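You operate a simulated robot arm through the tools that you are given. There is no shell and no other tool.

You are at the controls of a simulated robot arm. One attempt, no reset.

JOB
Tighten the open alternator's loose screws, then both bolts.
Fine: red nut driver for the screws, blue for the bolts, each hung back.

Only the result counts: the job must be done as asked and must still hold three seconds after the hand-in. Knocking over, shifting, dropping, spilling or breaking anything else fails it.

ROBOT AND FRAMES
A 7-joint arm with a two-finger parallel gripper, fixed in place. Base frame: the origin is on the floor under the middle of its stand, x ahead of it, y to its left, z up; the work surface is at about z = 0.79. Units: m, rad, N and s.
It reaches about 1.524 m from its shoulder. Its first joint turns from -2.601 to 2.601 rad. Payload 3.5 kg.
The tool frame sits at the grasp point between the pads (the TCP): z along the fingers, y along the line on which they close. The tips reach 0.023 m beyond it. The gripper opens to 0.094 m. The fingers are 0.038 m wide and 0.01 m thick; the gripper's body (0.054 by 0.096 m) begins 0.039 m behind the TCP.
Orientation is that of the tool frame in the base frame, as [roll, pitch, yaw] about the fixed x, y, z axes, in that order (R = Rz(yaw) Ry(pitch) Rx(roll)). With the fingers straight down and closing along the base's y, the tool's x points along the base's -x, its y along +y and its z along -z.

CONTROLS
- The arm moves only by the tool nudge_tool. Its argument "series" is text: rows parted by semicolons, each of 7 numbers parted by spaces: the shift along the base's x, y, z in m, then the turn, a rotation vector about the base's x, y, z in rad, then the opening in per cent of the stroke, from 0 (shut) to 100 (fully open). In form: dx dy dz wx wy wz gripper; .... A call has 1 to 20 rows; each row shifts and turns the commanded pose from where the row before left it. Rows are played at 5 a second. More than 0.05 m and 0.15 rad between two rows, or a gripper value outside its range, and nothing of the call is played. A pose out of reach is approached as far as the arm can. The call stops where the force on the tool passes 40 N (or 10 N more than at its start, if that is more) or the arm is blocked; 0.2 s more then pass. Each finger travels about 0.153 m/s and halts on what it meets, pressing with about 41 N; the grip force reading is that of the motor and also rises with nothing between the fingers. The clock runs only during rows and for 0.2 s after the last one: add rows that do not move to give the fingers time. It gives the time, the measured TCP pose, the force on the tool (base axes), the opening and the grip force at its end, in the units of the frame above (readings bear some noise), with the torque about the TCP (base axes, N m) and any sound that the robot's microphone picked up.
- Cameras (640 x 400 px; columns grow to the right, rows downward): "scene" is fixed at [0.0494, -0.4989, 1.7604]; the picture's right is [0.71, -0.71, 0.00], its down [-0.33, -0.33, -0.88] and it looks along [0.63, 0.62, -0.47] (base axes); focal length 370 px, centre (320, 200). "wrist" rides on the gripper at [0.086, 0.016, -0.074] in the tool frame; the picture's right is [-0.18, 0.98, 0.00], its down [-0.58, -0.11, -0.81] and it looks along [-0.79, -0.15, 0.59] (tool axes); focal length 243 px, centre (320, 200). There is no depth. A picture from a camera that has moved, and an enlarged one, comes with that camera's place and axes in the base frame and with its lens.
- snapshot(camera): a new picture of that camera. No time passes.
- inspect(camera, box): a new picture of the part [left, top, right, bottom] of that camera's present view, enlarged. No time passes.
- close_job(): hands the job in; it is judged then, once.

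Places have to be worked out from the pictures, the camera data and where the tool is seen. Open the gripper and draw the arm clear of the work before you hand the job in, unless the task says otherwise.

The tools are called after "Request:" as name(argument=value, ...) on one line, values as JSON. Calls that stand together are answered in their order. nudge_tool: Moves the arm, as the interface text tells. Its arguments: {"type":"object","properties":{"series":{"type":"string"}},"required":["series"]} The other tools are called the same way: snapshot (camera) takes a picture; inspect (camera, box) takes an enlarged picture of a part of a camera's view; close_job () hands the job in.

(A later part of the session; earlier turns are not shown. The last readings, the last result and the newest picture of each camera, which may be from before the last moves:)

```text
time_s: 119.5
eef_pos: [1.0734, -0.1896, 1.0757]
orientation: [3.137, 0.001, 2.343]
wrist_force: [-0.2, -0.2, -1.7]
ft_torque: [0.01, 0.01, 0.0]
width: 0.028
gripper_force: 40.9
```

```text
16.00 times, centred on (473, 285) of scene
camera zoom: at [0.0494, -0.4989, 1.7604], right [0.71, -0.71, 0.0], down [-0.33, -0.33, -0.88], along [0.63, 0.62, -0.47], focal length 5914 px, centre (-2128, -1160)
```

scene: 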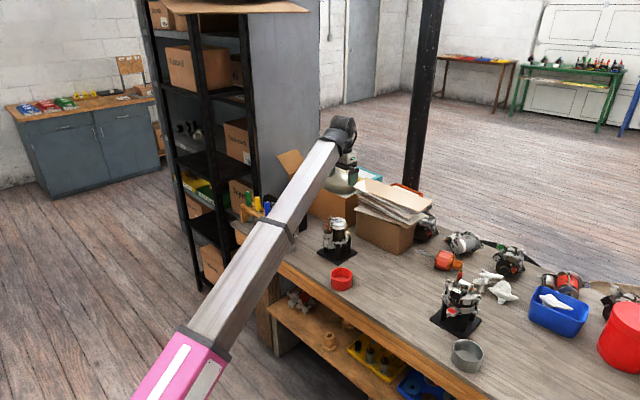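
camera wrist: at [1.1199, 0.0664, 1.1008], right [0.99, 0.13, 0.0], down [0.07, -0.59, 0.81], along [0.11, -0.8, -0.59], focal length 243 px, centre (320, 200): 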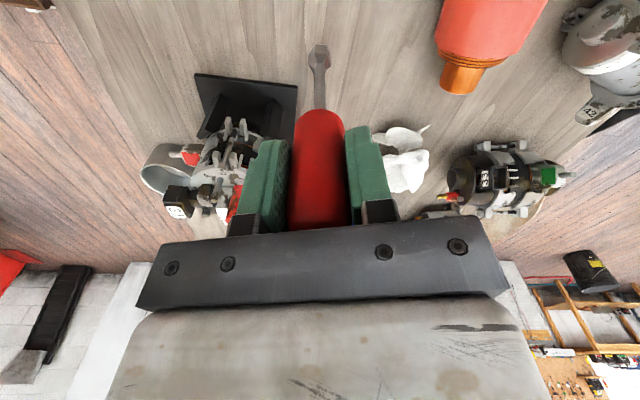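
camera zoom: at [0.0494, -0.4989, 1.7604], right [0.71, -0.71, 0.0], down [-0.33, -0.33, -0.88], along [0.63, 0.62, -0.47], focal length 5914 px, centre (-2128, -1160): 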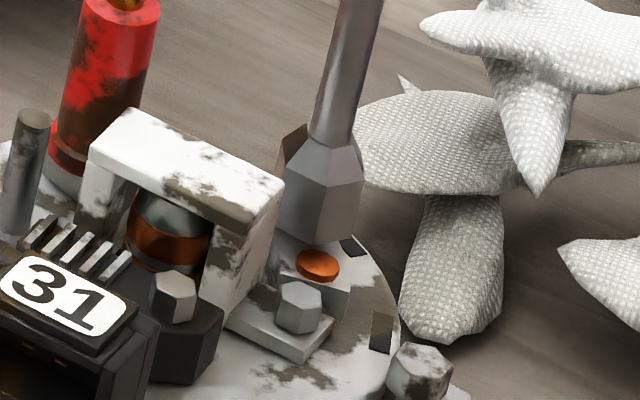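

B is now fully inside the socket (TCP z ≈ 1.0757, no force). Clockwise stroke.

Request:
nudge_tool(series="0 0 0 0 0 -0.1 0; 0 0 0 0 0 -0.14 0; 0 0 0 0 0 -0.14 0; 0 0 0 0 0 -0.14 0; 0 0 0 0 0 -0.14 0; 0 0 0 0 0 -0.14 0; 0 0 0 0 0 -0.14 0; 0 0 0 0 0 -0.14 0; 0 0 0 0 0 -0.14 0; 0 0 0 0 0 -0.14 0; 0 0 0 0 0 -0.14 0; 0 0 0 0 0 -0.14 0; 0 0 0 0 0 -0.14 0; 0 0 0 0 0 -0.14 0; 0 0 0 0 0 -0.14 0; 0 0 0 0 0 -0.14 0; 0 0 0 0 0 -0.07 0; 0 0 0 0 0 0 0")

Request:
nudge_tool(series="0 0 0.006 0 0 0 0; 0 0 0.01 0 0 0 0; 0 0 0.014 0 0 0 0; 0 0 0 0 0 0 0")

Request:
inspect(camera="scene", box=[465, 280, 481, 290])

Request:
inspect(camera="wrist", box=[305, 20, 341, 44])

```text
time_s: 123.3
eef_pos: [1.0724, -0.1886, 1.0753]
orientation: [3.138, 0.002, 0.071]
wrist_force: [-0.5, 0.3, -0.9]
ft_torque: [0.02, -0.02, 0.03]
width: 0.0274
gripper_force: 41.0
```

```text
time_s: 124.3
eef_pos: [1.0728, -0.1886, 1.1048]
orientation: [3.138, 0.002, 0.073]
wrist_force: [0.3, 0.0, -1.1]
ft_torque: [-0.02, 0.01, 0.0]
width: 0.0276
gripper_force: 40.9
```

```text
16.00 times, centred on (473, 285) of scene
camera zoom: at [0.0494, -0.4989, 1.7604], right [0.71, -0.71, 0.0], down [-0.33, -0.33, -0.88], along [0.63, 0.62, -0.47], focal length 5914 px, centre (-2128, -1160)
```

zoom: 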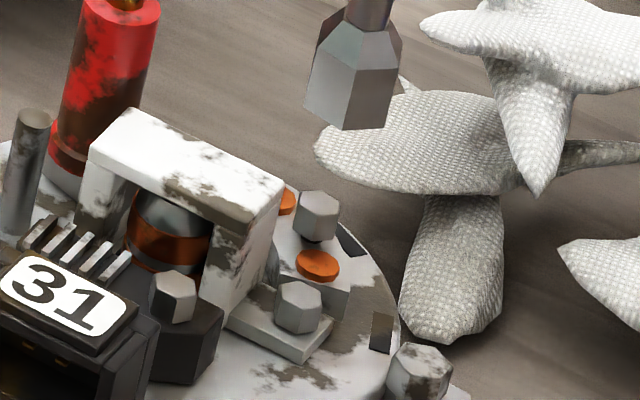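

```text
16.00 times, centred on (323, 32) of wrist
camera zoom: at [1.1592, -0.1979, 1.179], right [-0.11, -0.99, 0.0], down [-0.59, 0.07, 0.81], along [-0.8, 0.09, -0.59], focal length 3882 px, centre (272, 2888)
```

zoom: 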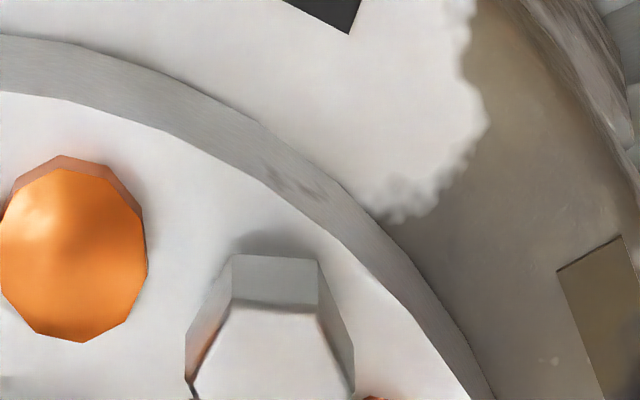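

B is now descending (about 1.4 mm down, shank no longer visible). I wind back and repeat the stroke.

Request:
nudge_tool(series="0 0 0 0 0 0.15 0; 0 0 0 0 0 0.15 0; 0 0 0 0 0 0.15 0; 0 0 0 0 0 0.15 0; 0 0 0 0 0 0.15 0; 0 0 0 0 0 0.15 0; 0 0 0 0 0 0.15 0; 0 0 0 0 0 0.15 0; 0 0 0 0 0 0.15 0; 0 0 0 0 0 0.15 0; 0 0 0 0 0 0.15 0; 0 0 0 0 0 0.15 0; 0 0 0 0 0 0.15 0; 0 0 0 0 0 0.15 0; 0 0 0 0 0 0.15 0; 0 0 -0.012 0 0 0.02 0; 0 0 -0.01 0 0 0 0; 0 0 -0.005 0 0 0 0; 0 0 -0.003 0 0 0 0; 0 0 0 0 0 0 0")

```text
time_s: 128.5
eef_pos: [1.0717, -0.1885, 1.0746]
orientation: [3.139, 0.002, 2.341]
wrist_force: [0.1, 0.1, -1.1]
ft_torque: [0.03, -0.01, 0.01]
width: 0.0276
gripper_force: 41.3
```

Down on B without force. I do the next stroke.

Request:
nudge_tool(series="0 0 0 0 0 -0.1 0; 0 0 0 0 0 -0.14 0; 0 0 0 0 0 -0.14 0; 0 0 0 0 0 -0.14 0; 0 0 0 0 0 -0.14 0; 0 0 0 0 0 -0.14 0; 0 0 0 0 0 -0.14 0; 0 0 0 0 0 -0.14 0; 0 0 0 0 0 -0.14 0; 0 0 0 0 0 -0.14 0; 0 0 0 0 0 -0.14 0; 0 0 0 0 0 -0.14 0; 0 0 0 0 0 -0.14 0; 0 0 0 0 0 -0.14 0; 0 0 0 0 0 -0.14 0; 0 0 0 0 0 -0.14 0; 0 0 0 0 0 -0.07 0; 0 0 0 0 0 0 0")

Request:
nudge_tool(series="0 0 0.006 0 0 0 0; 0 0 0.01 0 0 0 0; 0 0 0.014 0 0 0 0; 0 0 0 0 0 0 0")

Request:
inspect(camera="scene", box=[465, 280, 481, 290])

Request:
inspect(camera="wrist", box=[305, 20, 341, 44])

```text
time_s: 132.3
eef_pos: [1.0713, -0.1887, 1.075]
orientation: [3.138, 0.001, 0.072]
wrist_force: [0.0, 1.2, -0.7]
ft_torque: [-0.02, 0.01, 0.04]
width: 0.0276
gripper_force: 40.6
```

```text
time_s: 133.3
eef_pos: [1.0713, -0.1875, 1.1053]
orientation: [3.139, 0.004, 0.074]
wrist_force: [-1.3, -0.1, -1.0]
ft_torque: [0.0, 0.02, -0.02]
width: 0.0279
gripper_force: 41.5
```

```text
16.00 times, centred on (473, 285) of scene
camera zoom: at [0.0494, -0.4989, 1.7604], right [0.71, -0.71, 0.0], down [-0.33, -0.33, -0.88], along [0.63, 0.62, -0.47], focal length 5914 px, centre (-2128, -1160)
```

zoom: 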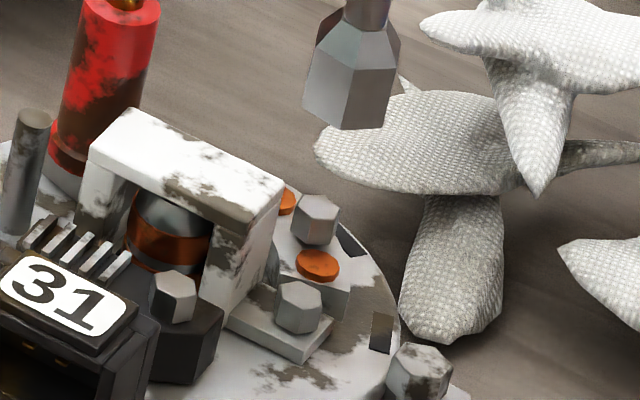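

```text
16.00 times, centred on (323, 32) of wrist
camera zoom: at [1.1588, -0.1977, 1.1792], right [-0.11, -0.99, 0.0], down [-0.59, 0.07, 0.81], along [-0.8, 0.09, -0.59], focal length 3882 px, centre (272, 2888)
```

zoom: 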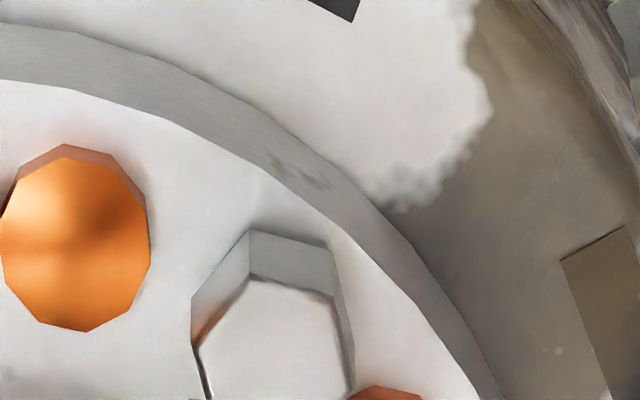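

B went down ~1 mm more. Another wind-back and stroke to see whether it is seated.

Request:
nudge_tool(series="0 0 0 0 0 0.15 0; 0 0 0 0 0 0.15 0; 0 0 0 0 0 0.15 0; 0 0 0 0 0 0.15 0; 0 0 0 0 0 0.15 0; 0 0 0 0 0 0.15 0; 0 0 0 0 0 0.15 0; 0 0 0 0 0 0.15 0; 0 0 0 0 0 0.15 0; 0 0 0 0 0 0.15 0; 0 0 0 0 0 0.15 0; 0 0 0 0 0 0.15 0; 0 0 0 0 0 0.15 0; 0 0 0 0 0 0.15 0; 0 0 0 0 0 0.15 0; 0 0 -0.012 0 0 0.02 0; 0 0 -0.01 0 0 0 0; 0 0 -0.005 0 0 0 0; 0 0 -0.003 0 0 0 0; 0 0 0 0 0 0 0")

Request:
nudge_tool(series="0 0 0 0 0 -0.1 0; 0 0 0 0 0 -0.14 0; 0 0 0 0 0 -0.14 0; 0 0 0 0 0 -0.14 0; 0 0 0 0 0 -0.14 0; 0 0 0 0 0 -0.14 0; 0 0 0 0 0 -0.14 0; 0 0 0 0 0 -0.14 0; 0 0 0 0 0 -0.14 0; 0 0 0 0 0 -0.14 0; 0 0 0 0 0 -0.14 0; 0 0 0 0 0 -0.14 0; 0 0 0 0 0 -0.14 0; 0 0 0 0 0 -0.14 0; 0 0 0 0 0 -0.14 0; 0 0 0 0 0 -0.14 0; 0 0 0 0 0 -0.07 0; 0 0 0 0 0 0 0")

Request:
nudge_tool(series="0 0 0.006 0 0 0 0; 0 0 0.01 0 0 0 0; 0 0 0.014 0 0 0 0; 0 0 0 0 0 0 0")

Request:
inspect(camera="scene", box=[465, 280, 481, 290])

Request:
inspect(camera="wrist", box=[305, 20, 341, 44])

```text
time_s: 137.5
eef_pos: [1.0722, -0.1889, 1.0756]
orientation: [3.138, 0.002, 2.34]
wrist_force: [-0.8, -0.5, -1.0]
ft_torque: [-0.05, 0.03, -0.02]
width: 0.0277
gripper_force: 41.3
```

```text
time_s: 141.3
eef_pos: [1.0728, -0.1885, 1.0749]
orientation: [3.139, 0.002, 0.073]
wrist_force: [-0.3, 0.0, -1.2]
ft_torque: [-0.03, -0.03, -0.02]
width: 0.0272
gripper_force: 41.4
```

```text
time_s: 142.3
eef_pos: [1.0735, -0.1873, 1.105]
orientation: [3.138, 0.002, 0.074]
wrist_force: [-0.6, 0.3, -1.8]
ft_torque: [-0.01, -0.01, 0.02]
width: 0.0277
gripper_force: 40.7
```

```text
16.00 times, centred on (473, 285) of scene
camera zoom: at [0.0494, -0.4989, 1.7604], right [0.71, -0.71, 0.0], down [-0.33, -0.33, -0.88], along [0.63, 0.62, -0.47], focal length 5914 px, centre (-2128, -1160)
```

zoom: 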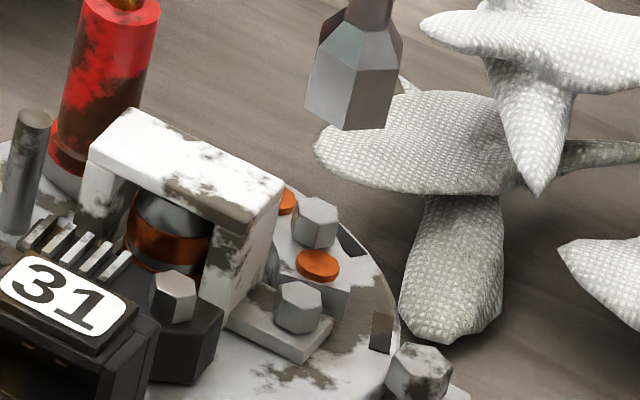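

```text
16.00 times, centred on (323, 32) of wrist
camera zoom: at [1.1593, -0.1981, 1.1789], right [-0.11, -0.99, 0.0], down [-0.59, 0.07, 0.81], along [-0.8, 0.09, -0.59], focal length 3882 px, centre (272, 2888)
```

zoom: 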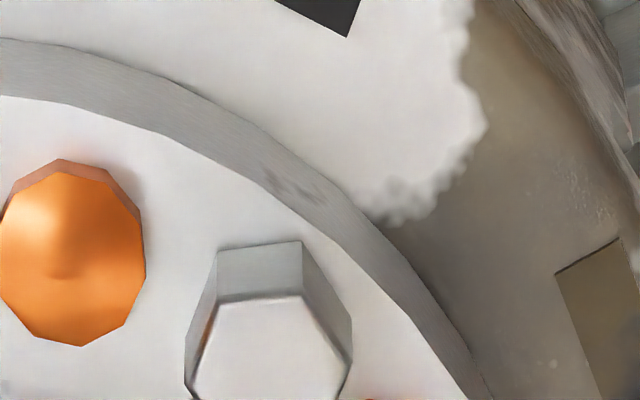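

B moved only ~0.5 mm this time and its hex phase stopped short of a full stroke, suggesting it seated. One confirming stroke: if the phase stays the same, it's tight.

Request:
nudge_tool(series="0 0 0 0 0 0.15 0; 0 0 0 0 0 0.15 0; 0 0 0 0 0 0.15 0; 0 0 0 0 0 0.15 0; 0 0 0 0 0 0.15 0; 0 0 0 0 0 0.15 0; 0 0 0 0 0 0.15 0; 0 0 0 0 0 0.15 0; 0 0 0 0 0 0.15 0; 0 0 0 0 0 0.15 0; 0 0 0 0 0 0.15 0; 0 0 0 0 0 0.15 0; 0 0 0 0 0 0.15 0; 0 0 0 0 0 0.15 0; 0 0 0 0 0 0.15 0; 0 0 -0.012 0 0 0.02 0; 0 0 -0.01 0 0 0 0; 0 0 -0.005 0 0 0 0; 0 0 -0.003 0 0 0 0; 0 0 0 0 0 0 0")

Request:
nudge_tool(series="0 0 0 0 0 -0.1 0; 0 0 0 0 0 -0.14 0; 0 0 0 0 0 -0.14 0; 0 0 0 0 0 -0.14 0; 0 0 0 0 0 -0.14 0; 0 0 0 0 0 -0.14 0; 0 0 0 0 0 -0.14 0; 0 0 0 0 0 -0.14 0; 0 0 0 0 0 -0.14 0; 0 0 0 0 0 -0.14 0; 0 0 0 0 0 -0.14 0; 0 0 0 0 0 -0.14 0; 0 0 0 0 0 -0.14 0; 0 0 0 0 0 -0.14 0; 0 0 0 0 0 -0.14 0; 0 0 0 0 0 -0.14 0; 0 0 0 0 0 -0.07 0; 0 0 0 0 0 0 0")

Request:
nudge_tool(series="0 0 0.006 0 0 0 0; 0 0 0.01 0 0 0 0; 0 0 0.014 0 0 0 0; 0 0 0 0 0 0 0")

Request:
inspect(camera="scene", box=[465, 280, 481, 290])

Request:
inspect(camera="wrist", box=[305, 20, 341, 44])

```text
time_s: 146.5
eef_pos: [1.0733, -0.1882, 1.0749]
orientation: [3.138, 0.002, 2.343]
wrist_force: [0.0, 0.0, -0.8]
ft_torque: [0.01, 0.01, -0.02]
width: 0.0277
gripper_force: 41.4
```

```text
time_s: 150.3
eef_pos: [1.0718, -0.1893, 1.0753]
orientation: [3.138, 0.002, 0.07]
wrist_force: [-0.5, 0.8, -1.6]
ft_torque: [-0.02, 0.05, -0.04]
width: 0.0276
gripper_force: 41.3
```

```text
time_s: 151.3
eef_pos: [1.0721, -0.1888, 1.1056]
orientation: [3.139, 0.001, 0.07]
wrist_force: [-0.9, -0.2, -1.5]
ft_torque: [-0.02, 0.0, 0.0]
width: 0.0274
gripper_force: 41.2
```

```text
16.00 times, centred on (473, 285) of scene
camera zoom: at [0.0494, -0.4989, 1.7604], right [0.71, -0.71, 0.0], down [-0.33, -0.33, -0.88], along [0.63, 0.62, -0.47], focal length 5914 px, centre (-2128, -1160)
```

zoom: 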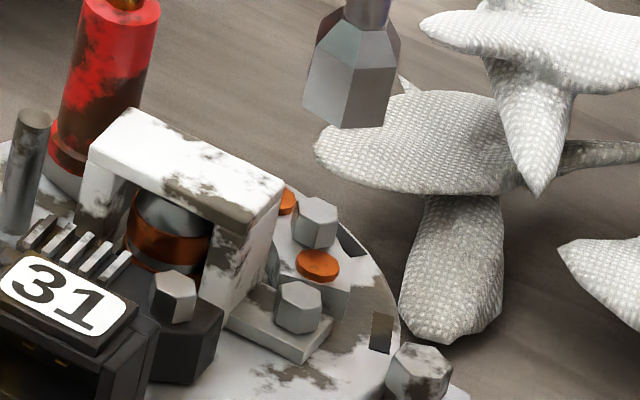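

```text
16.00 times, centred on (323, 32) of wrist
camera zoom: at [1.1591, -0.1978, 1.1792], right [-0.11, -0.99, 0.0], down [-0.59, 0.07, 0.81], along [-0.8, 0.09, -0.59], focal length 3882 px, centre (272, 2888)
```

zoom: 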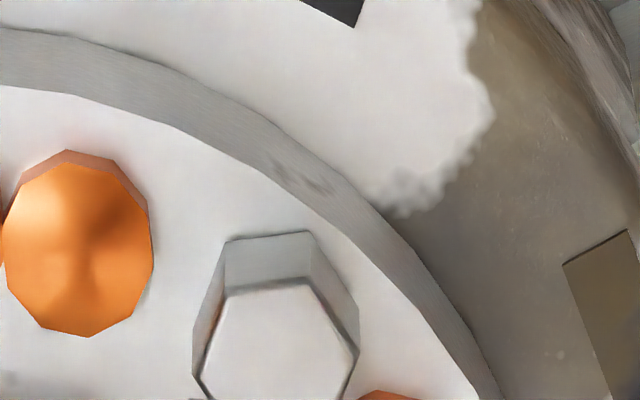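

B's phase and height did not change in that last stroke: it is tight. I also double-check screw C and the bolts in this view before returning the red driver.

Request:
inspect(camera="wrist", box=[318, 25, 378, 75])

Request:
inspect(camera="scene", box=[455, 283, 475, 303])

```text
8.00 times, centred on (348, 50) of wrist
camera zoom: at [1.1591, -0.1978, 1.1792], right [-0.11, -0.99, 0.0], down [-0.59, 0.07, 0.81], along [-0.8, 0.09, -0.59], focal length 1941 px, centre (96, 1400)
```

zoom: 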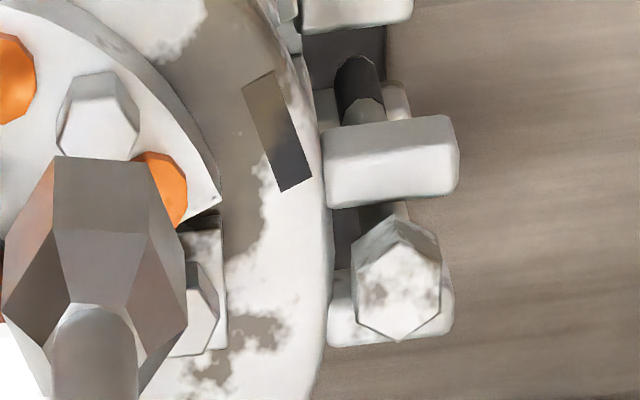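

```text
16.00 times, centred on (465, 293) of scene
camera zoom: at [0.0494, -0.4989, 1.7604], right [0.71, -0.71, 0.0], down [-0.33, -0.33, -0.88], along [0.63, 0.62, -0.47], focal length 5914 px, centre (-2000, -1288)
```

zoom: 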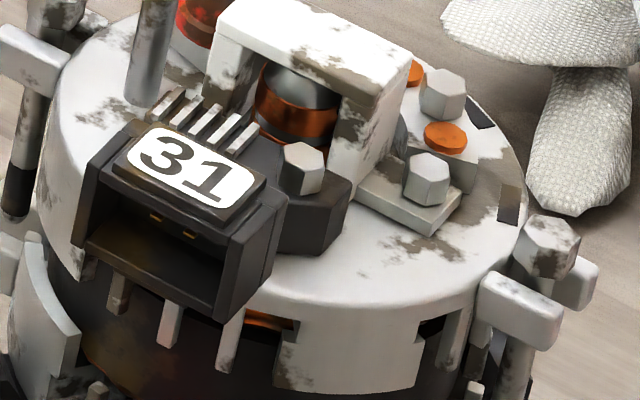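

C is flush, and both through-bolt heads stand above their lugs. Now I take the red driver back: rise to about z 1.2 and swing toward the rack while turning back to yaw 2.40.

Request:
nudge_tool(series="0 0 0.04 0 0 0.1 0; 0 0 0.04 0 0 0.13 0; -0.005 0.03 0.02 0 0 0.13 0; -0.005 0.045 0 0 0 0.13 0; -0.005 0.045 0 0 0 0.13 0; -0.005 0.045 0 0 0 0.13 0; -0.005 0.045 0 0 0 0.13 0; 0 0.045 0 0 0 0.13 0; 0 0.045 0 0 0 0.13 0; 0 0.045 0 0 0 0.13 0; 0 0.045 0 0 0 0.13 0; 0 0.045 0 0 0 0.13 0; 0 0.045 0 0 0 0.13 0; 0 0.045 0 0 0 0.13 0; 0 0.045 0 0 0 0.13 0; 0 0.045 0 0 0 0.13 0; 0 0.045 0 0 0 0.13 0; 0 0.045 0 0 0 0.13 0; -0.01 0.045 0 0 0 0.02 0; 0 0 0 0 0 0 0")

```text
time_s: 155.5
eef_pos: [1.0386, 0.5612, 1.205]
orientation: [3.139, 0.002, 2.402]
wrist_force: [-0.3, -0.4, -1.8]
ft_torque: [0.02, 0.0, -0.01]
width: 0.0274
gripper_force: 41.1
```

Now above near the rack; I move over the red slot at height and then check the camera pose against the one recorded at pick-up (0.8817, 0.7209).

Request:
nudge_tool(series="-0.03 0.025 0 0 0 0 0; -0.03 0.025 0 0 0 0 0; -0.03 0.025 0 0 0 0 0; -0.013 0.013 -0.02 0 0 0 0; 0 0 -0.03 0 0 0 0; 0 0 -0.035 0 0 0 0; 0 0 0 0 0 0 0")

Request:
snapshot(camera="wrist")

Request:
inspect(camera="scene", box=[255, 170, 305, 240])

```text
time_s: 157.1
eef_pos: [0.9339, 0.6489, 1.1186]
orientation: [3.138, 0.003, 2.404]
wrist_force: [0.1, 0.4, -1.2]
ft_torque: [0.02, 0.05, 0.01]
width: 0.0274
gripper_force: 41.6
```

```text
taken
camera wrist: at [0.8793, 0.7199, 1.1935], right [0.8, 0.6, 0.0], down [0.35, -0.47, 0.81], along [0.49, -0.64, -0.59], focal length 243 px, centre (320, 200)
```

wrist: 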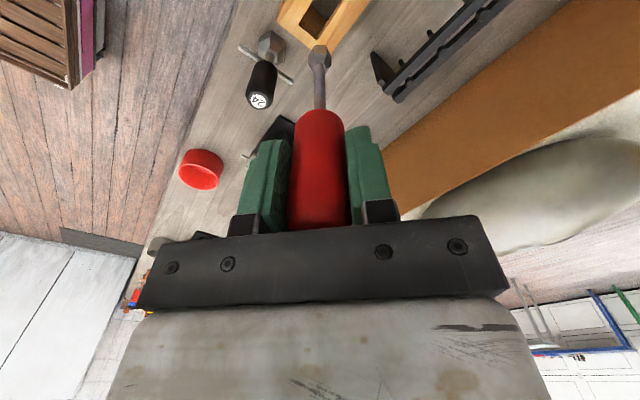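

```text
5.71 times, centred on (280, 205) of scene
camera zoom: at [0.0494, -0.4989, 1.7604], right [0.71, -0.71, 0.0], down [-0.33, -0.33, -0.88], along [0.63, 0.62, -0.47], focal length 2112 px, centre (549, 171)
```

zoom: 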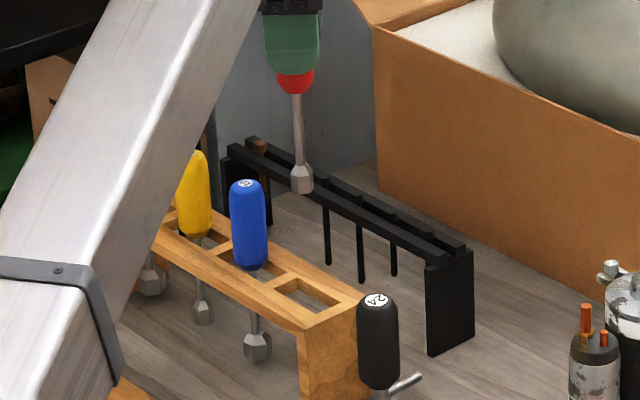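

I correct by (+2.6, +1.1 mm) and a tiny tilt, then lower 8 cm so the socket sits just above the rails and check its position over the slot.

Request:
nudge_tool(series="0.0026 0.0011 -0.02 -0.0007 0.0046 0 0; 0 0 -0.02 0 0 0 0; 0 0 -0.02 0 0 0 0; 0 0 -0.015 0 0 0 0; 0 0 0 0 0 0 0")

Request:
inspect(camera="scene", box=[265, 200, 295, 235])

Request:
inspect(camera="wrist", box=[280, 10, 360, 90])

```text
time_s: 158.3
eef_pos: [0.937, 0.6506, 1.0456]
orientation: [3.141, -0.002, 2.402]
wrist_force: [0.1, -0.7, -0.9]
ft_torque: [0.01, -0.01, -0.03]
width: 0.0275
gripper_force: 41.4
```

```text
11.43 times, centred on (280, 218) of scene
camera zoom: at [0.0494, -0.4989, 1.7604], right [0.71, -0.71, 0.0], down [-0.33, -0.33, -0.88], along [0.63, 0.62, -0.47], focal length 4224 px, centre (777, 0)
```

zoom: 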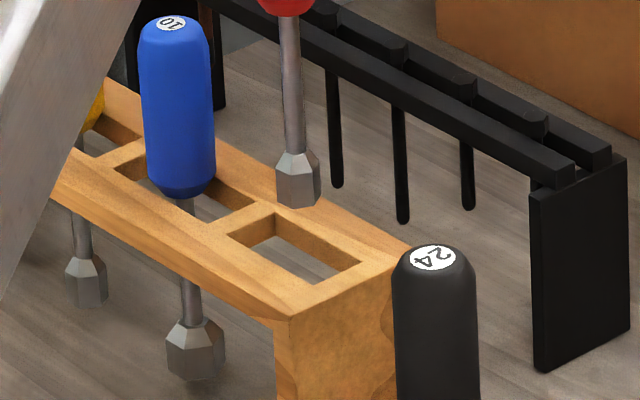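

```text
5.00 times, centred on (320, 50) of wrist
camera zoom: at [0.8828, 0.7209, 1.1196], right [0.8, 0.6, 0.0], down [0.36, -0.47, 0.81], along [0.49, -0.64, -0.59], focal length 1213 px, centre (320, 950)
```

zoom: 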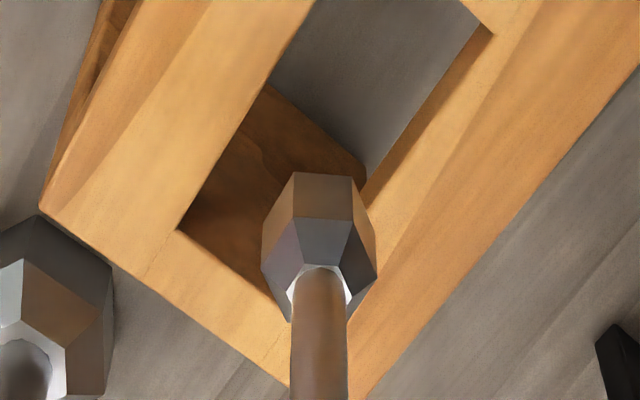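

The socket is over its slot, about 1 mm too far in +x. I correct that and lower through the slot, slowly near the end.

Request:
nudge_tool(series="-0.0011 0 -0.015 0 0 0 0; 0 0 -0.015 0 0 0 0; 0 0 -0.015 0 0 0 0; 0 0 -0.015 0 0 0 0; 0 0 -0.015 0 0 0 0; 0 0 -0.012 0 0 0 0; 0 0 -0.01 0 0 0 0; 0 0 -0.006 0 0 0 0; 0 0 -0.005 0 0 0 0; 0 0 0 0 0 0 0")

Request:
snapshot(camera="wrist")

Request:
inspect(camera="scene", box=[260, 190, 300, 240])

```text
time_s: 160.5
eef_pos: [0.9358, 0.6494, 0.9366]
orientation: [-3.14, -0.001, 2.401]
wrist_force: [0.4, 0.4, -1.0]
ft_torque: [0.03, 0.01, 0.0]
width: 0.0276
gripper_force: 41.1
```

```text
taken
camera wrist: at [0.8816, 0.7207, 1.0112], right [0.8, 0.6, 0.0], down [0.36, -0.47, 0.81], along [0.49, -0.64, -0.59], focal length 243 px, centre (320, 200)
```

wrist: 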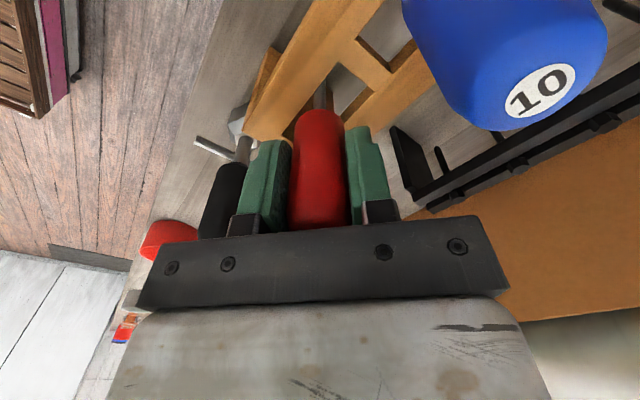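

```text
8.00 times, centred on (280, 215) of scene
camera zoom: at [0.0494, -0.4989, 1.7604], right [0.71, -0.71, 0.0], down [-0.33, -0.33, -0.88], along [0.63, 0.62, -0.47], focal length 2957 px, centre (640, 80)
```

zoom: 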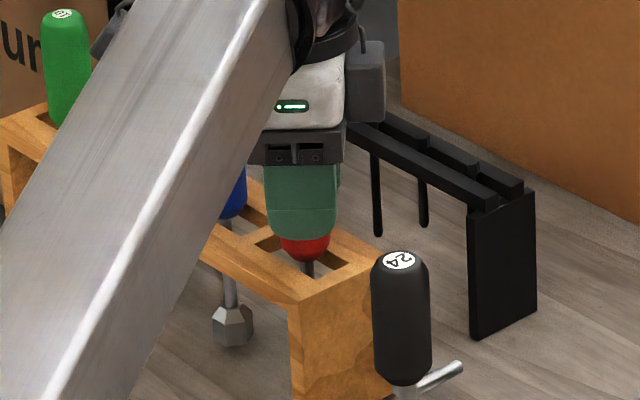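

The driver is back through the slot, 3 mm above its original seat. I lower the last millimetres watching the weight come off.

Request:
nudge_tool(series="0 0 -0.0015 0 0 0 0; 0 0 -0.0015 0 0 0 0; 0 0 0 0 0 0 0")

```text
time_s: 161.3
eef_pos: [0.9365, 0.6495, 0.9329]
orientation: [-3.14, -0.002, 2.402]
wrist_force: [0.0, -0.4, -0.5]
ft_torque: [0.03, -0.01, -0.02]
width: 0.0275
gripper_force: 40.8
```

Nearly seated; half a millimetre more to check for contact.

Request:
nudge_tool(series="0 0 -0.0007 0 0 0 0; 0 0 0 0 0 0 0")

```text
time_s: 161.9
eef_pos: [0.9343, 0.6503, 0.9344]
orientation: [-3.141, -0.002, 2.401]
wrist_force: [0.1, 0.4, 2.1]
ft_torque: [0.0, -0.05, -0.02]
width: 0.0277
gripper_force: 41.1
```

The handle is bearing on the rails (2–3 N). I open the gripper gradually.

Request:
nudge_tool(series="0 0 0 0 0 0 35; 0 0 0 0 0 0 45; 0 0 0 0 0 0 60; 0 0 0 0 0 0 75; 0 0 0 0 0 0 75")

Request:
snapshot(camera="wrist")

```text
time_s: 163.1
eef_pos: [0.9357, 0.6512, 0.9342]
orientation: [3.141, -0.002, 2.402]
wrist_force: [0.2, -0.2, -0.2]
ft_torque: [0.02, -0.02, 0.02]
width: 0.0707
gripper_force: 0.0
```

```text
taken
camera wrist: at [0.8814, 0.7208, 1.0077], right [0.8, 0.6, 0.0], down [0.36, -0.47, 0.81], along [0.49, -0.64, -0.59], focal length 243 px, centre (320, 200)
```

wrist: 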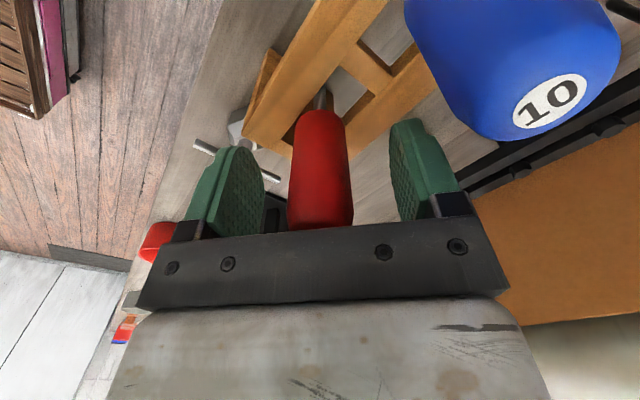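

The red driver hangs as before. I rise clear of the handles and move +0.077 m in y to stand over the blue one.

Request:
nudge_tool(series="0 0 0.02 0 0 0 75; 0 0 0.03 0 0 0 75; 0 0 0.035 0 0 0 75; 0 0.04 0.005 0 0 0 75; 0.002 0.037 0 0 0 0 75; 0 0 0 0 0 0 75")

Request:
snapshot(camera="wrist")

Request:
inspect(camera="scene", box=[250, 180, 300, 250])

```text
time_s: 164.5
eef_pos: [0.9376, 0.728, 1.0229]
orientation: [3.141, -0.003, 2.401]
wrist_force: [-0.5, -0.3, 0.8]
ft_torque: [0.04, -0.01, 0.02]
width: 0.0708
gripper_force: 0.1
```

```text
taken
camera wrist: at [0.8843, 0.799, 1.0975], right [0.8, 0.6, 0.0], down [0.36, -0.47, 0.81], along [0.49, -0.64, -0.59], focal length 243 px, centre (320, 200)
```

wrist: 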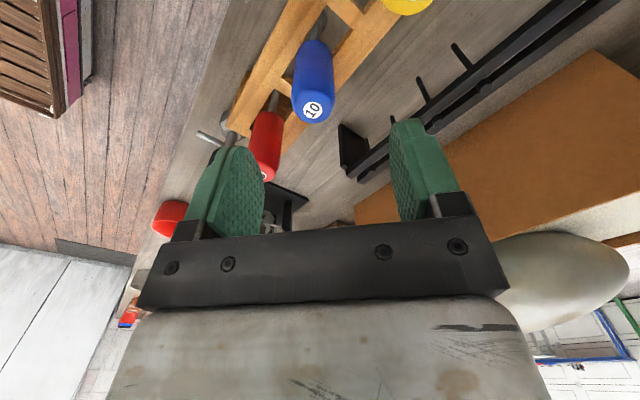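

```text
5.71 times, centred on (275, 215) of scene
camera zoom: at [0.0494, -0.4989, 1.7604], right [0.71, -0.71, 0.0], down [-0.33, -0.33, -0.88], along [0.63, 0.62, -0.47], focal length 2112 px, centre (577, 114)
```

zoom: 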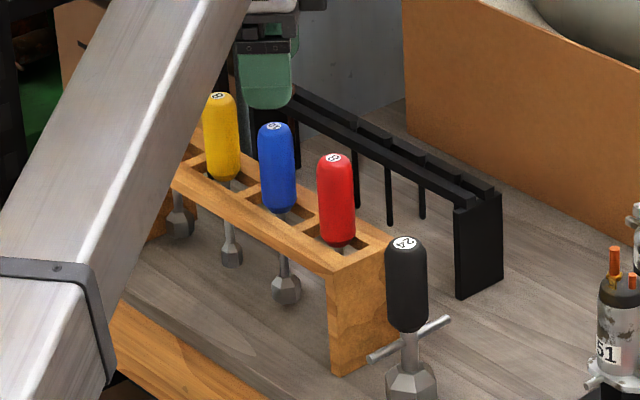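

Red is back exactly as at the start. The blue handle is ~4 mm to the left of the axis; I shift (-2.7, -3.1 mm) and lower to TCP z ≈ 0.935.

Request:
nudge_tool(series="-0.0027 -0.0031 -0.01 0 0 0 75; 0 0 -0.02 0 0 0 75; 0 0 0 0 0 0 75")

Request:
snapshot(camera="wrist")

```text
time_s: 165.3
eef_pos: [0.9351, 0.7246, 0.9931]
orientation: [3.14, -0.002, 2.402]
wrist_force: [0.2, 0.1, -0.7]
ft_torque: [0.0, -0.03, 0.0]
width: 0.0705
gripper_force: 0.0
```

```text
taken
camera wrist: at [0.8817, 0.795, 1.0676], right [0.8, 0.6, 0.0], down [0.36, -0.47, 0.81], along [0.48, -0.64, -0.59], focal length 243 px, centre (320, 200)
```

wrist: 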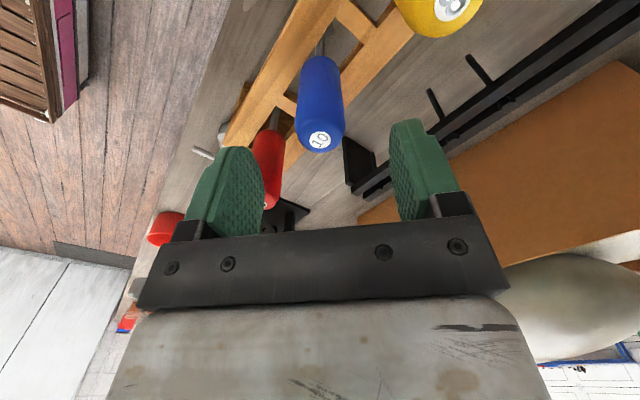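

Centred now (label at column 320). I lower the rest and close on the blue handle.

Request:
nudge_tool(series="0 0 -0.02 0 0 0 75; 0 0 -0.02 0 0 0 75; 0 0 -0.0135 0 0 0 75; 0 0 -0.006 0 0 0 75; 0 0 0 0 0 0 75")

Request:
snapshot(camera="wrist")

```text
time_s: 166.5
eef_pos: [0.9348, 0.7244, 0.9341]
orientation: [-3.141, 0.0, 2.403]
wrist_force: [0.2, 0.0, 0.2]
ft_torque: [-0.02, 0.01, 0.01]
width: 0.0705
gripper_force: 0.0
```

```text
taken
camera wrist: at [0.8811, 0.7949, 1.0082], right [0.8, 0.6, 0.0], down [0.36, -0.47, 0.81], along [0.49, -0.64, -0.59], focal length 243 px, centre (320, 200)
```

wrist: 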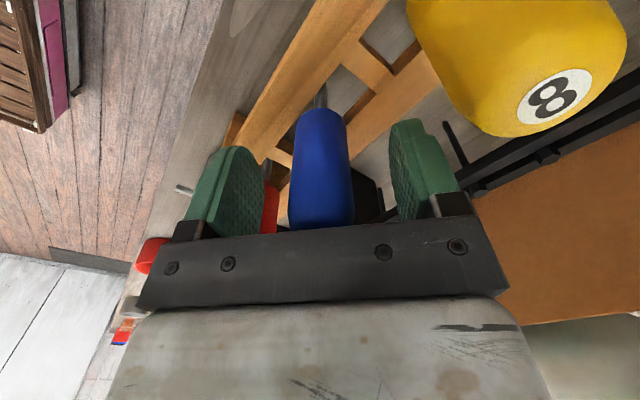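

The blue handle is centred between the pads at the same height as the red was. I close.

Request:
nudge_tool(series="0 0 0 0 0 0 30; 0 0 0 0 0 0 0; 0 0 0 0 0 0 0; 0 0 0 0 0 0 0")

Request:
snapshot(camera="wrist")

```text
time_s: 167.5
eef_pos: [0.9356, 0.7247, 0.9342]
orientation: [3.142, -0.002, 2.401]
wrist_force: [-0.1, 1.2, -0.2]
ft_torque: [-0.02, -0.02, -0.02]
width: 0.0274
gripper_force: 41.1
```

```text
taken
camera wrist: at [0.8811, 0.7949, 1.0084], right [0.8, 0.6, 0.0], down [0.36, -0.47, 0.81], along [0.49, -0.64, -0.59], focal length 243 px, centre (320, 200)
```

wrist: 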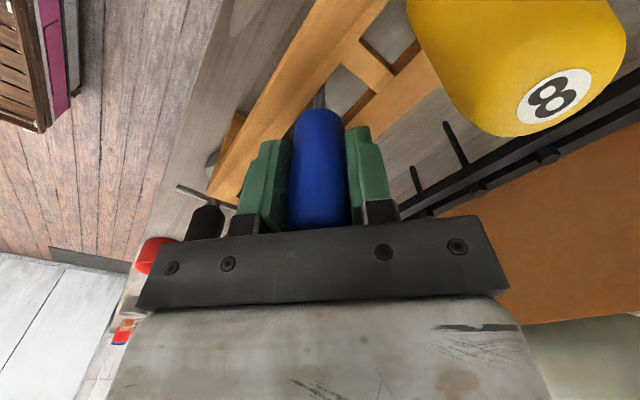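

Gripped. I note the blue hang pose (camera 0.8811, 0.7949, 1.0084 at yaw 2.40) and lift straight up, slowly because its socket is wider.

Request:
nudge_tool(series="0 0 0.01 0 0 0 0; 0 0 0.012 0 0 0 0; 0 0 0.012 0 0 0 0; 0 0 0.012 0 0 0 0; 0 0 0.012 0 0 0 0; 0 0 0.012 0 0 0 0; 0 0 0.015 0 0 0 0; 0 0 0.015 0 0 0 0; 0 0 0.02 0 0 0 0; 0 0 0.02 0 0 0 0; 0 0 0.025 0 0 0 0; 0 0 0 0 0 0 0")

Request:
snapshot(camera="wrist")

Request:
inspect(camera="wrist", box=[290, 20, 350, 80])

Request:
inspect(camera="scene", box=[250, 150, 310, 240])

```text
time_s: 170.1
eef_pos: [0.934, 0.7237, 1.1005]
orientation: [3.141, -0.001, 2.401]
wrist_force: [0.2, -0.1, -2.0]
ft_torque: [0.02, 0.0, 0.01]
width: 0.0277
gripper_force: 41.4
```

```text
taken
camera wrist: at [0.8808, 0.7951, 1.1734], right [0.8, 0.6, 0.0], down [0.36, -0.47, 0.81], along [0.48, -0.64, -0.59], focal length 243 px, centre (320, 200)
```

wrist: 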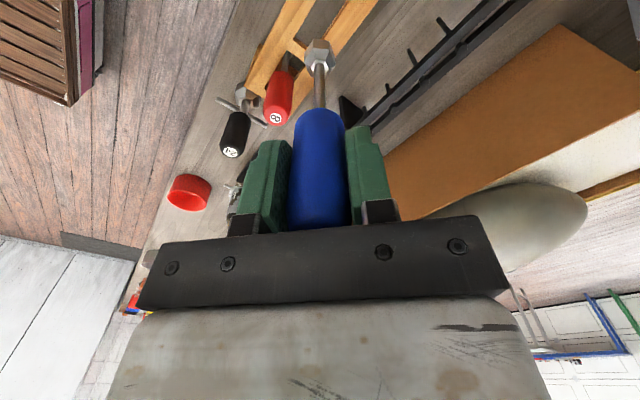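

```text
6.67 times, centred on (320, 50) of wrist
camera zoom: at [0.8808, 0.7951, 1.1734], right [0.8, 0.6, 0.0], down [0.36, -0.47, 0.81], along [0.48, -0.64, -0.59], focal length 1618 px, centre (320, 1200)
```

zoom: 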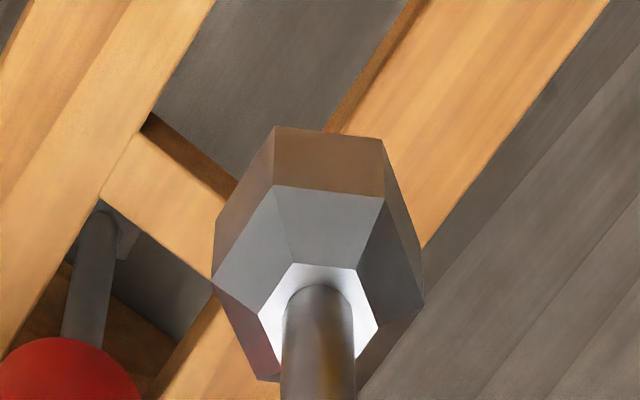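

```text
4.44 times, centred on (280, 195) of scene
camera zoom: at [0.0494, -0.4989, 1.7604], right [0.71, -0.71, 0.0], down [-0.33, -0.33, -0.88], along [0.63, 0.62, -0.47], focal length 1643 px, centre (498, 222)
```

zoom: 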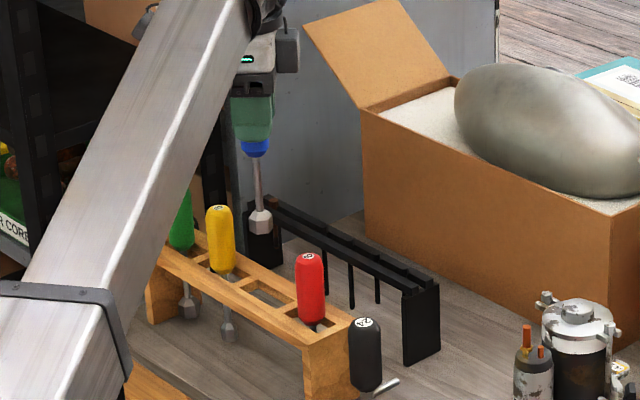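

The blue driver came out freely; its hex socket (~22 mm across flats) has its flats facing ±x at this yaw, so I must re-hang it at the same yaw. Now I carry it to bolt 1 (≈ 1.050, -0.115).

Request:
nudge_tool(series="0 0 0.03 0 0 0 0; 0 0 0.04 0 0 0 0; 0.01 -0.02 0.035 0 0 0 0; 0.02 -0.035 0.01 0 0 0 0; 0.02 -0.04 0 0 0 0 0; 0.02 -0.04 0 0 0 0 0; 0.02 -0.04 0 0 0 0 0; 0.015 -0.045 0 0 0 0 0; 0.01 -0.045 0 0 0 -0.01 0; 0 -0.045 0 0 0 -0.01 0; 0 -0.045 0 0 0 -0.01 0; 0 -0.045 0 0 0 -0.01 0; 0 -0.045 0 0 0 -0.01 0; 0 -0.045 0 0 0 -0.01 0; 0 -0.045 0 0 0 -0.01 0; 0 -0.045 0 0 0 -0.01 0; 0 -0.045 0 0 0 -0.01 0; 0 -0.045 0 0 0 -0.01 0; 0 -0.045 0 0 0 0 0; 0 0 0 0 0 0 0")

```text
time_s: 174.3
eef_pos: [1.0512, 0.0077, 1.2141]
orientation: [-3.141, -0.001, 2.305]
wrist_force: [0.5, 0.0, -1.0]
ft_torque: [0.01, 0.03, -0.02]
width: 0.0275
gripper_force: 41.1
```

Next I move over bolt 1, stopping with the socket about 4 cm above its head.

Request:
nudge_tool(series="0 -0.04 0 0 0 0 0; 0 -0.04 0 0 0 0.03 0; 0 -0.043 -0.02 0 0 0.02 0; 0 0 -0.03 0 0 0 0; 0 0 -0.03 0 0 0 0; 0 0 -0.02 0 0 0 0; 0 0 0 0 0 0 0")

Request:
snapshot(camera="wrist")

Request:
inspect(camera="wrist", box=[280, 0, 360, 70])

Request:
inspect(camera="scene", box=[440, 262, 470, 292])

```text
time_s: 175.9
eef_pos: [1.0506, -0.1138, 1.1134]
orientation: [-3.141, -0.001, 2.353]
wrist_force: [0.1, 0.1, -1.0]
ft_torque: [0.0, 0.0, 0.02]
width: 0.0275
gripper_force: 40.9
```

```text
taken
camera wrist: at [1.0, -0.0405, 1.1874], right [0.83, 0.56, 0.0], down [0.33, -0.49, 0.81], along [0.45, -0.67, -0.59], focal length 243 px, centre (320, 200)
```

wrist: 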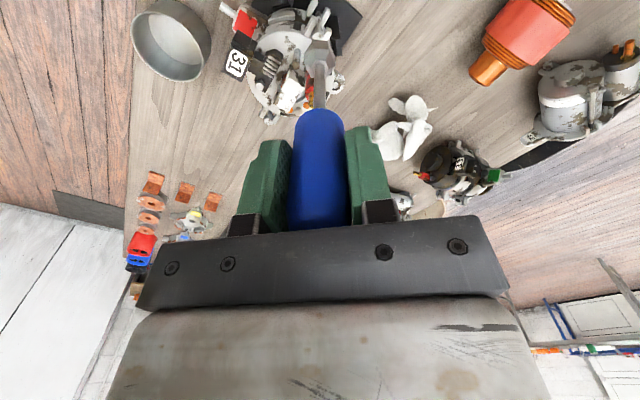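

```text
5.71 times, centred on (320, 35) of wrist
camera zoom: at [1.0, -0.0405, 1.1874], right [0.83, 0.56, 0.0], down [0.33, -0.49, 0.81], along [0.45, -0.67, -0.59], focal length 1386 px, centre (320, 1143)
```

zoom: 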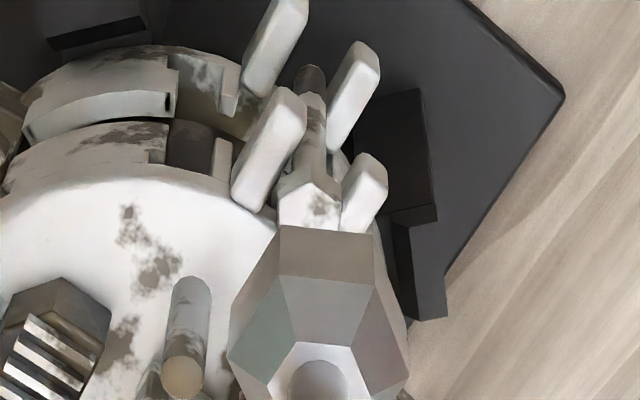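

```text
13.33 times, centred on (455, 277) of scene
camera zoom: at [0.0494, -0.4989, 1.7604], right [0.71, -0.71, 0.0], down [-0.33, -0.33, -0.88], along [0.63, 0.62, -0.47], focal length 4928 px, centre (-1480, -827)
```

zoom: 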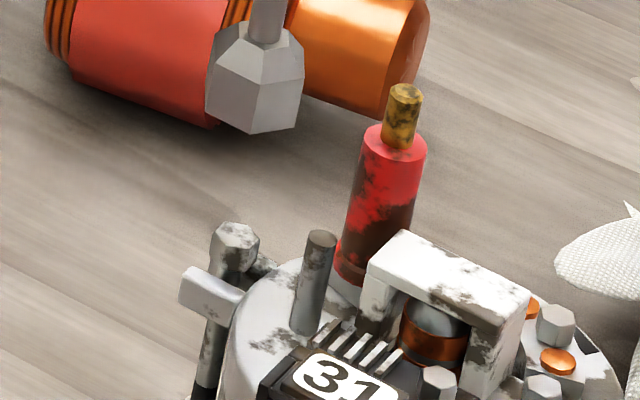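

Bolt 1's head seems ~2.5 mm toward -y from the socket axis. I correct and lower 2 cm for another look.

Request:
nudge_tool(series="0 -0.0025 -0.01 0 0 0 0; 0 0 -0.01 0 0 0 0; 0 0 0 0 0 0 0")

Request:
inspect(camera="wrist", box=[290, 10, 350, 60])

Request:
inspect(camera="scene", box=[440, 266, 460, 290])

```text
time_s: 176.7
eef_pos: [1.0514, -0.1164, 1.0949]
orientation: [-3.14, -0.002, 2.352]
wrist_force: [-0.2, 0.0, -1.5]
ft_torque: [0.0, 0.0, 0.01]
width: 0.0278
gripper_force: 40.9
```

```text
8.00 times, centred on (320, 35) of wrist
camera zoom: at [1.0005, -0.0429, 1.1678], right [0.83, 0.56, 0.0], down [0.33, -0.49, 0.81], along [0.45, -0.67, -0.59], focal length 1941 px, centre (320, 1520)
```

zoom: 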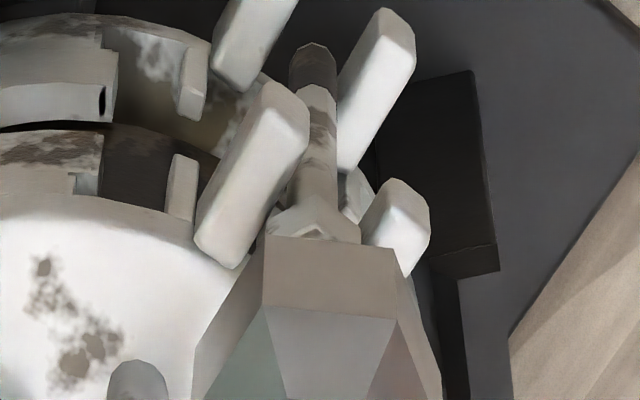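

```text
16.00 times, centred on (450, 278) of scene
camera zoom: at [0.0494, -0.4989, 1.7604], right [0.71, -0.71, 0.0], down [-0.33, -0.33, -0.88], along [0.63, 0.62, -0.47], focal length 5914 px, centre (-1760, -1048)
```

zoom: 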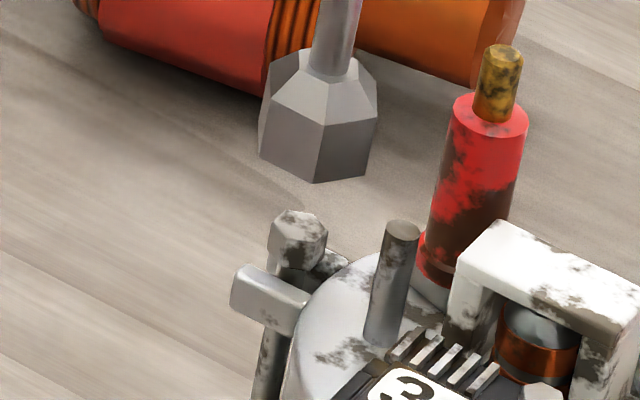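

Aligned in both views now. I lower toward the head, then in small steps to feel for contact.

Request:
nudge_tool(series="0 0 -0.008 0 0 0 0; 0 0 -0.006 0 0 0 0; 0 0 -0.004 0 0 0 0; 0 0 -0.002 0 0 0 0; 0 0 0 0 0 0 0")

Request:
inspect(camera="wrist", box=[290, 15, 350, 65])

Request:
inspect(camera="scene", box=[440, 270, 460, 294])

```text
time_s: 177.9
eef_pos: [1.0497, -0.1152, 1.0736]
orientation: [-3.141, -0.002, 2.352]
wrist_force: [-0.3, -0.1, -0.9]
ft_torque: [0.01, -0.01, -0.01]
width: 0.0277
gripper_force: 41.2
```

```text
8.00 times, centred on (320, 40) of wrist
camera zoom: at [0.9997, -0.043, 1.1482], right [0.83, 0.56, 0.0], down [0.33, -0.49, 0.81], along [0.45, -0.67, -0.59], focal length 1941 px, centre (320, 1480)
```

zoom: 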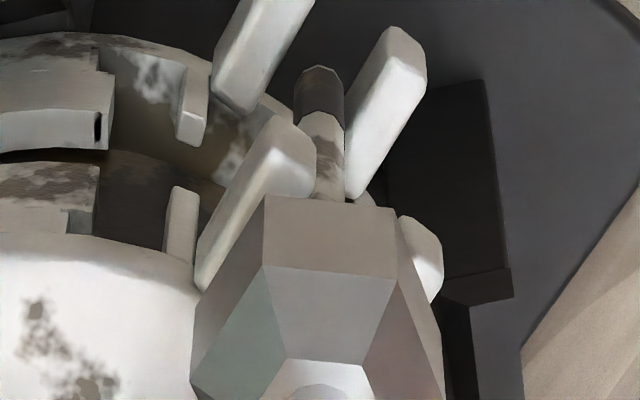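

```text
16.00 times, centred on (450, 282) of scene
camera zoom: at [0.0494, -0.4989, 1.7604], right [0.71, -0.71, 0.0], down [-0.33, -0.33, -0.88], along [0.63, 0.62, -0.47], focal length 5914 px, centre (-1760, -1112)
```

zoom: 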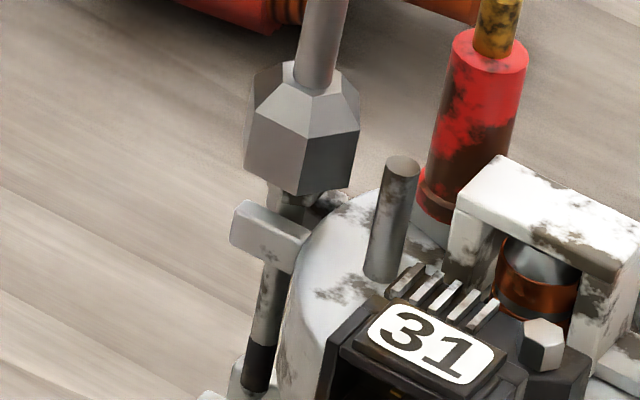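

The socket is over the head with no force. I lower further in 1.5 mm steps.

Request:
nudge_tool(series="0 0 -0.0015 0 0 0 0; 0 0 -0.0015 0 0 0 0; 0 0 0 0 0 0 0")

Request:
nudge_tool(series="0 0 -0.0015 0 0 0 0; 0 0 0 0 0 0 0")

Request:
nudge_tool(series="0 0 -0.0015 0 0 0 0; 0 0 0 0 0 0 0")

Request:
inspect(camera="scene", box=[440, 270, 460, 294])

```text
time_s: 178.7
eef_pos: [1.0498, -0.1163, 1.0705]
orientation: [3.141, -0.001, 2.351]
wrist_force: [-0.4, -0.1, -1.7]
ft_torque: [-0.02, -0.03, -0.01]
width: 0.0276
gripper_force: 41.0
```

```text
time_s: 179.3
eef_pos: [1.0508, -0.1165, 1.0681]
orientation: [-3.142, -0.002, 2.353]
wrist_force: [-0.9, -0.5, -0.6]
ft_torque: [-0.02, 0.0, 0.01]
width: 0.0274
gripper_force: 41.3
```

```text
time_s: 179.9
eef_pos: [1.0502, -0.1165, 1.0683]
orientation: [3.141, -0.003, 2.352]
wrist_force: [-0.1, 0.5, -1.1]
ft_torque: [0.01, -0.04, 0.02]
width: 0.0278
gripper_force: 40.3
```

```text
16.00 times, centred on (450, 282) of scene
camera zoom: at [0.0494, -0.4989, 1.7604], right [0.71, -0.71, 0.0], down [-0.33, -0.33, -0.88], along [0.63, 0.62, -0.47], focal length 5914 px, centre (-1760, -1112)
```

zoom: 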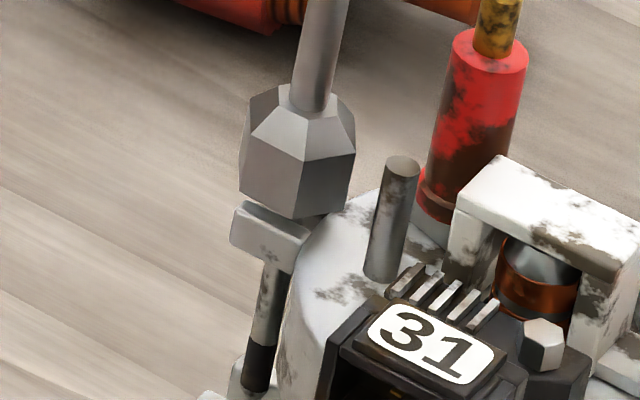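

Still free; rim is close to the lug prongs. I go another millimetre or two until I feel it.

Request:
nudge_tool(series="0 0 -0.001 0 0 0 0; 0 0 0 0 0 0 0")

Request:
nudge_tool(series="0 0 -0.001 0 0 0 0; 0 0 0 0 0 0 0")

Request:
nudge_tool(series="0 0 -0.001 0 0 0 0; 0 0 0 0 0 0 0")

```text
time_s: 180.5
eef_pos: [1.0506, -0.1162, 1.0678]
orientation: [3.141, -0.002, 2.353]
wrist_force: [-0.6, 0.6, -1.0]
ft_torque: [0.01, 0.02, 0.0]
width: 0.0276
gripper_force: 41.1
```

```text
time_s: 181.1
eef_pos: [1.0495, -0.1167, 1.0656]
orientation: [-3.141, -0.002, 2.352]
wrist_force: [-0.4, -0.4, -0.8]
ft_torque: [0.01, 0.02, 0.03]
width: 0.0278
gripper_force: 41.4
```

```text
time_s: 181.7
eef_pos: [1.0492, -0.1168, 1.0648]
orientation: [-3.141, -0.001, 2.352]
wrist_force: [-0.3, -0.1, -1.5]
ft_torque: [-0.01, 0.04, 0.0]
width: 0.0278
gripper_force: 40.8
```

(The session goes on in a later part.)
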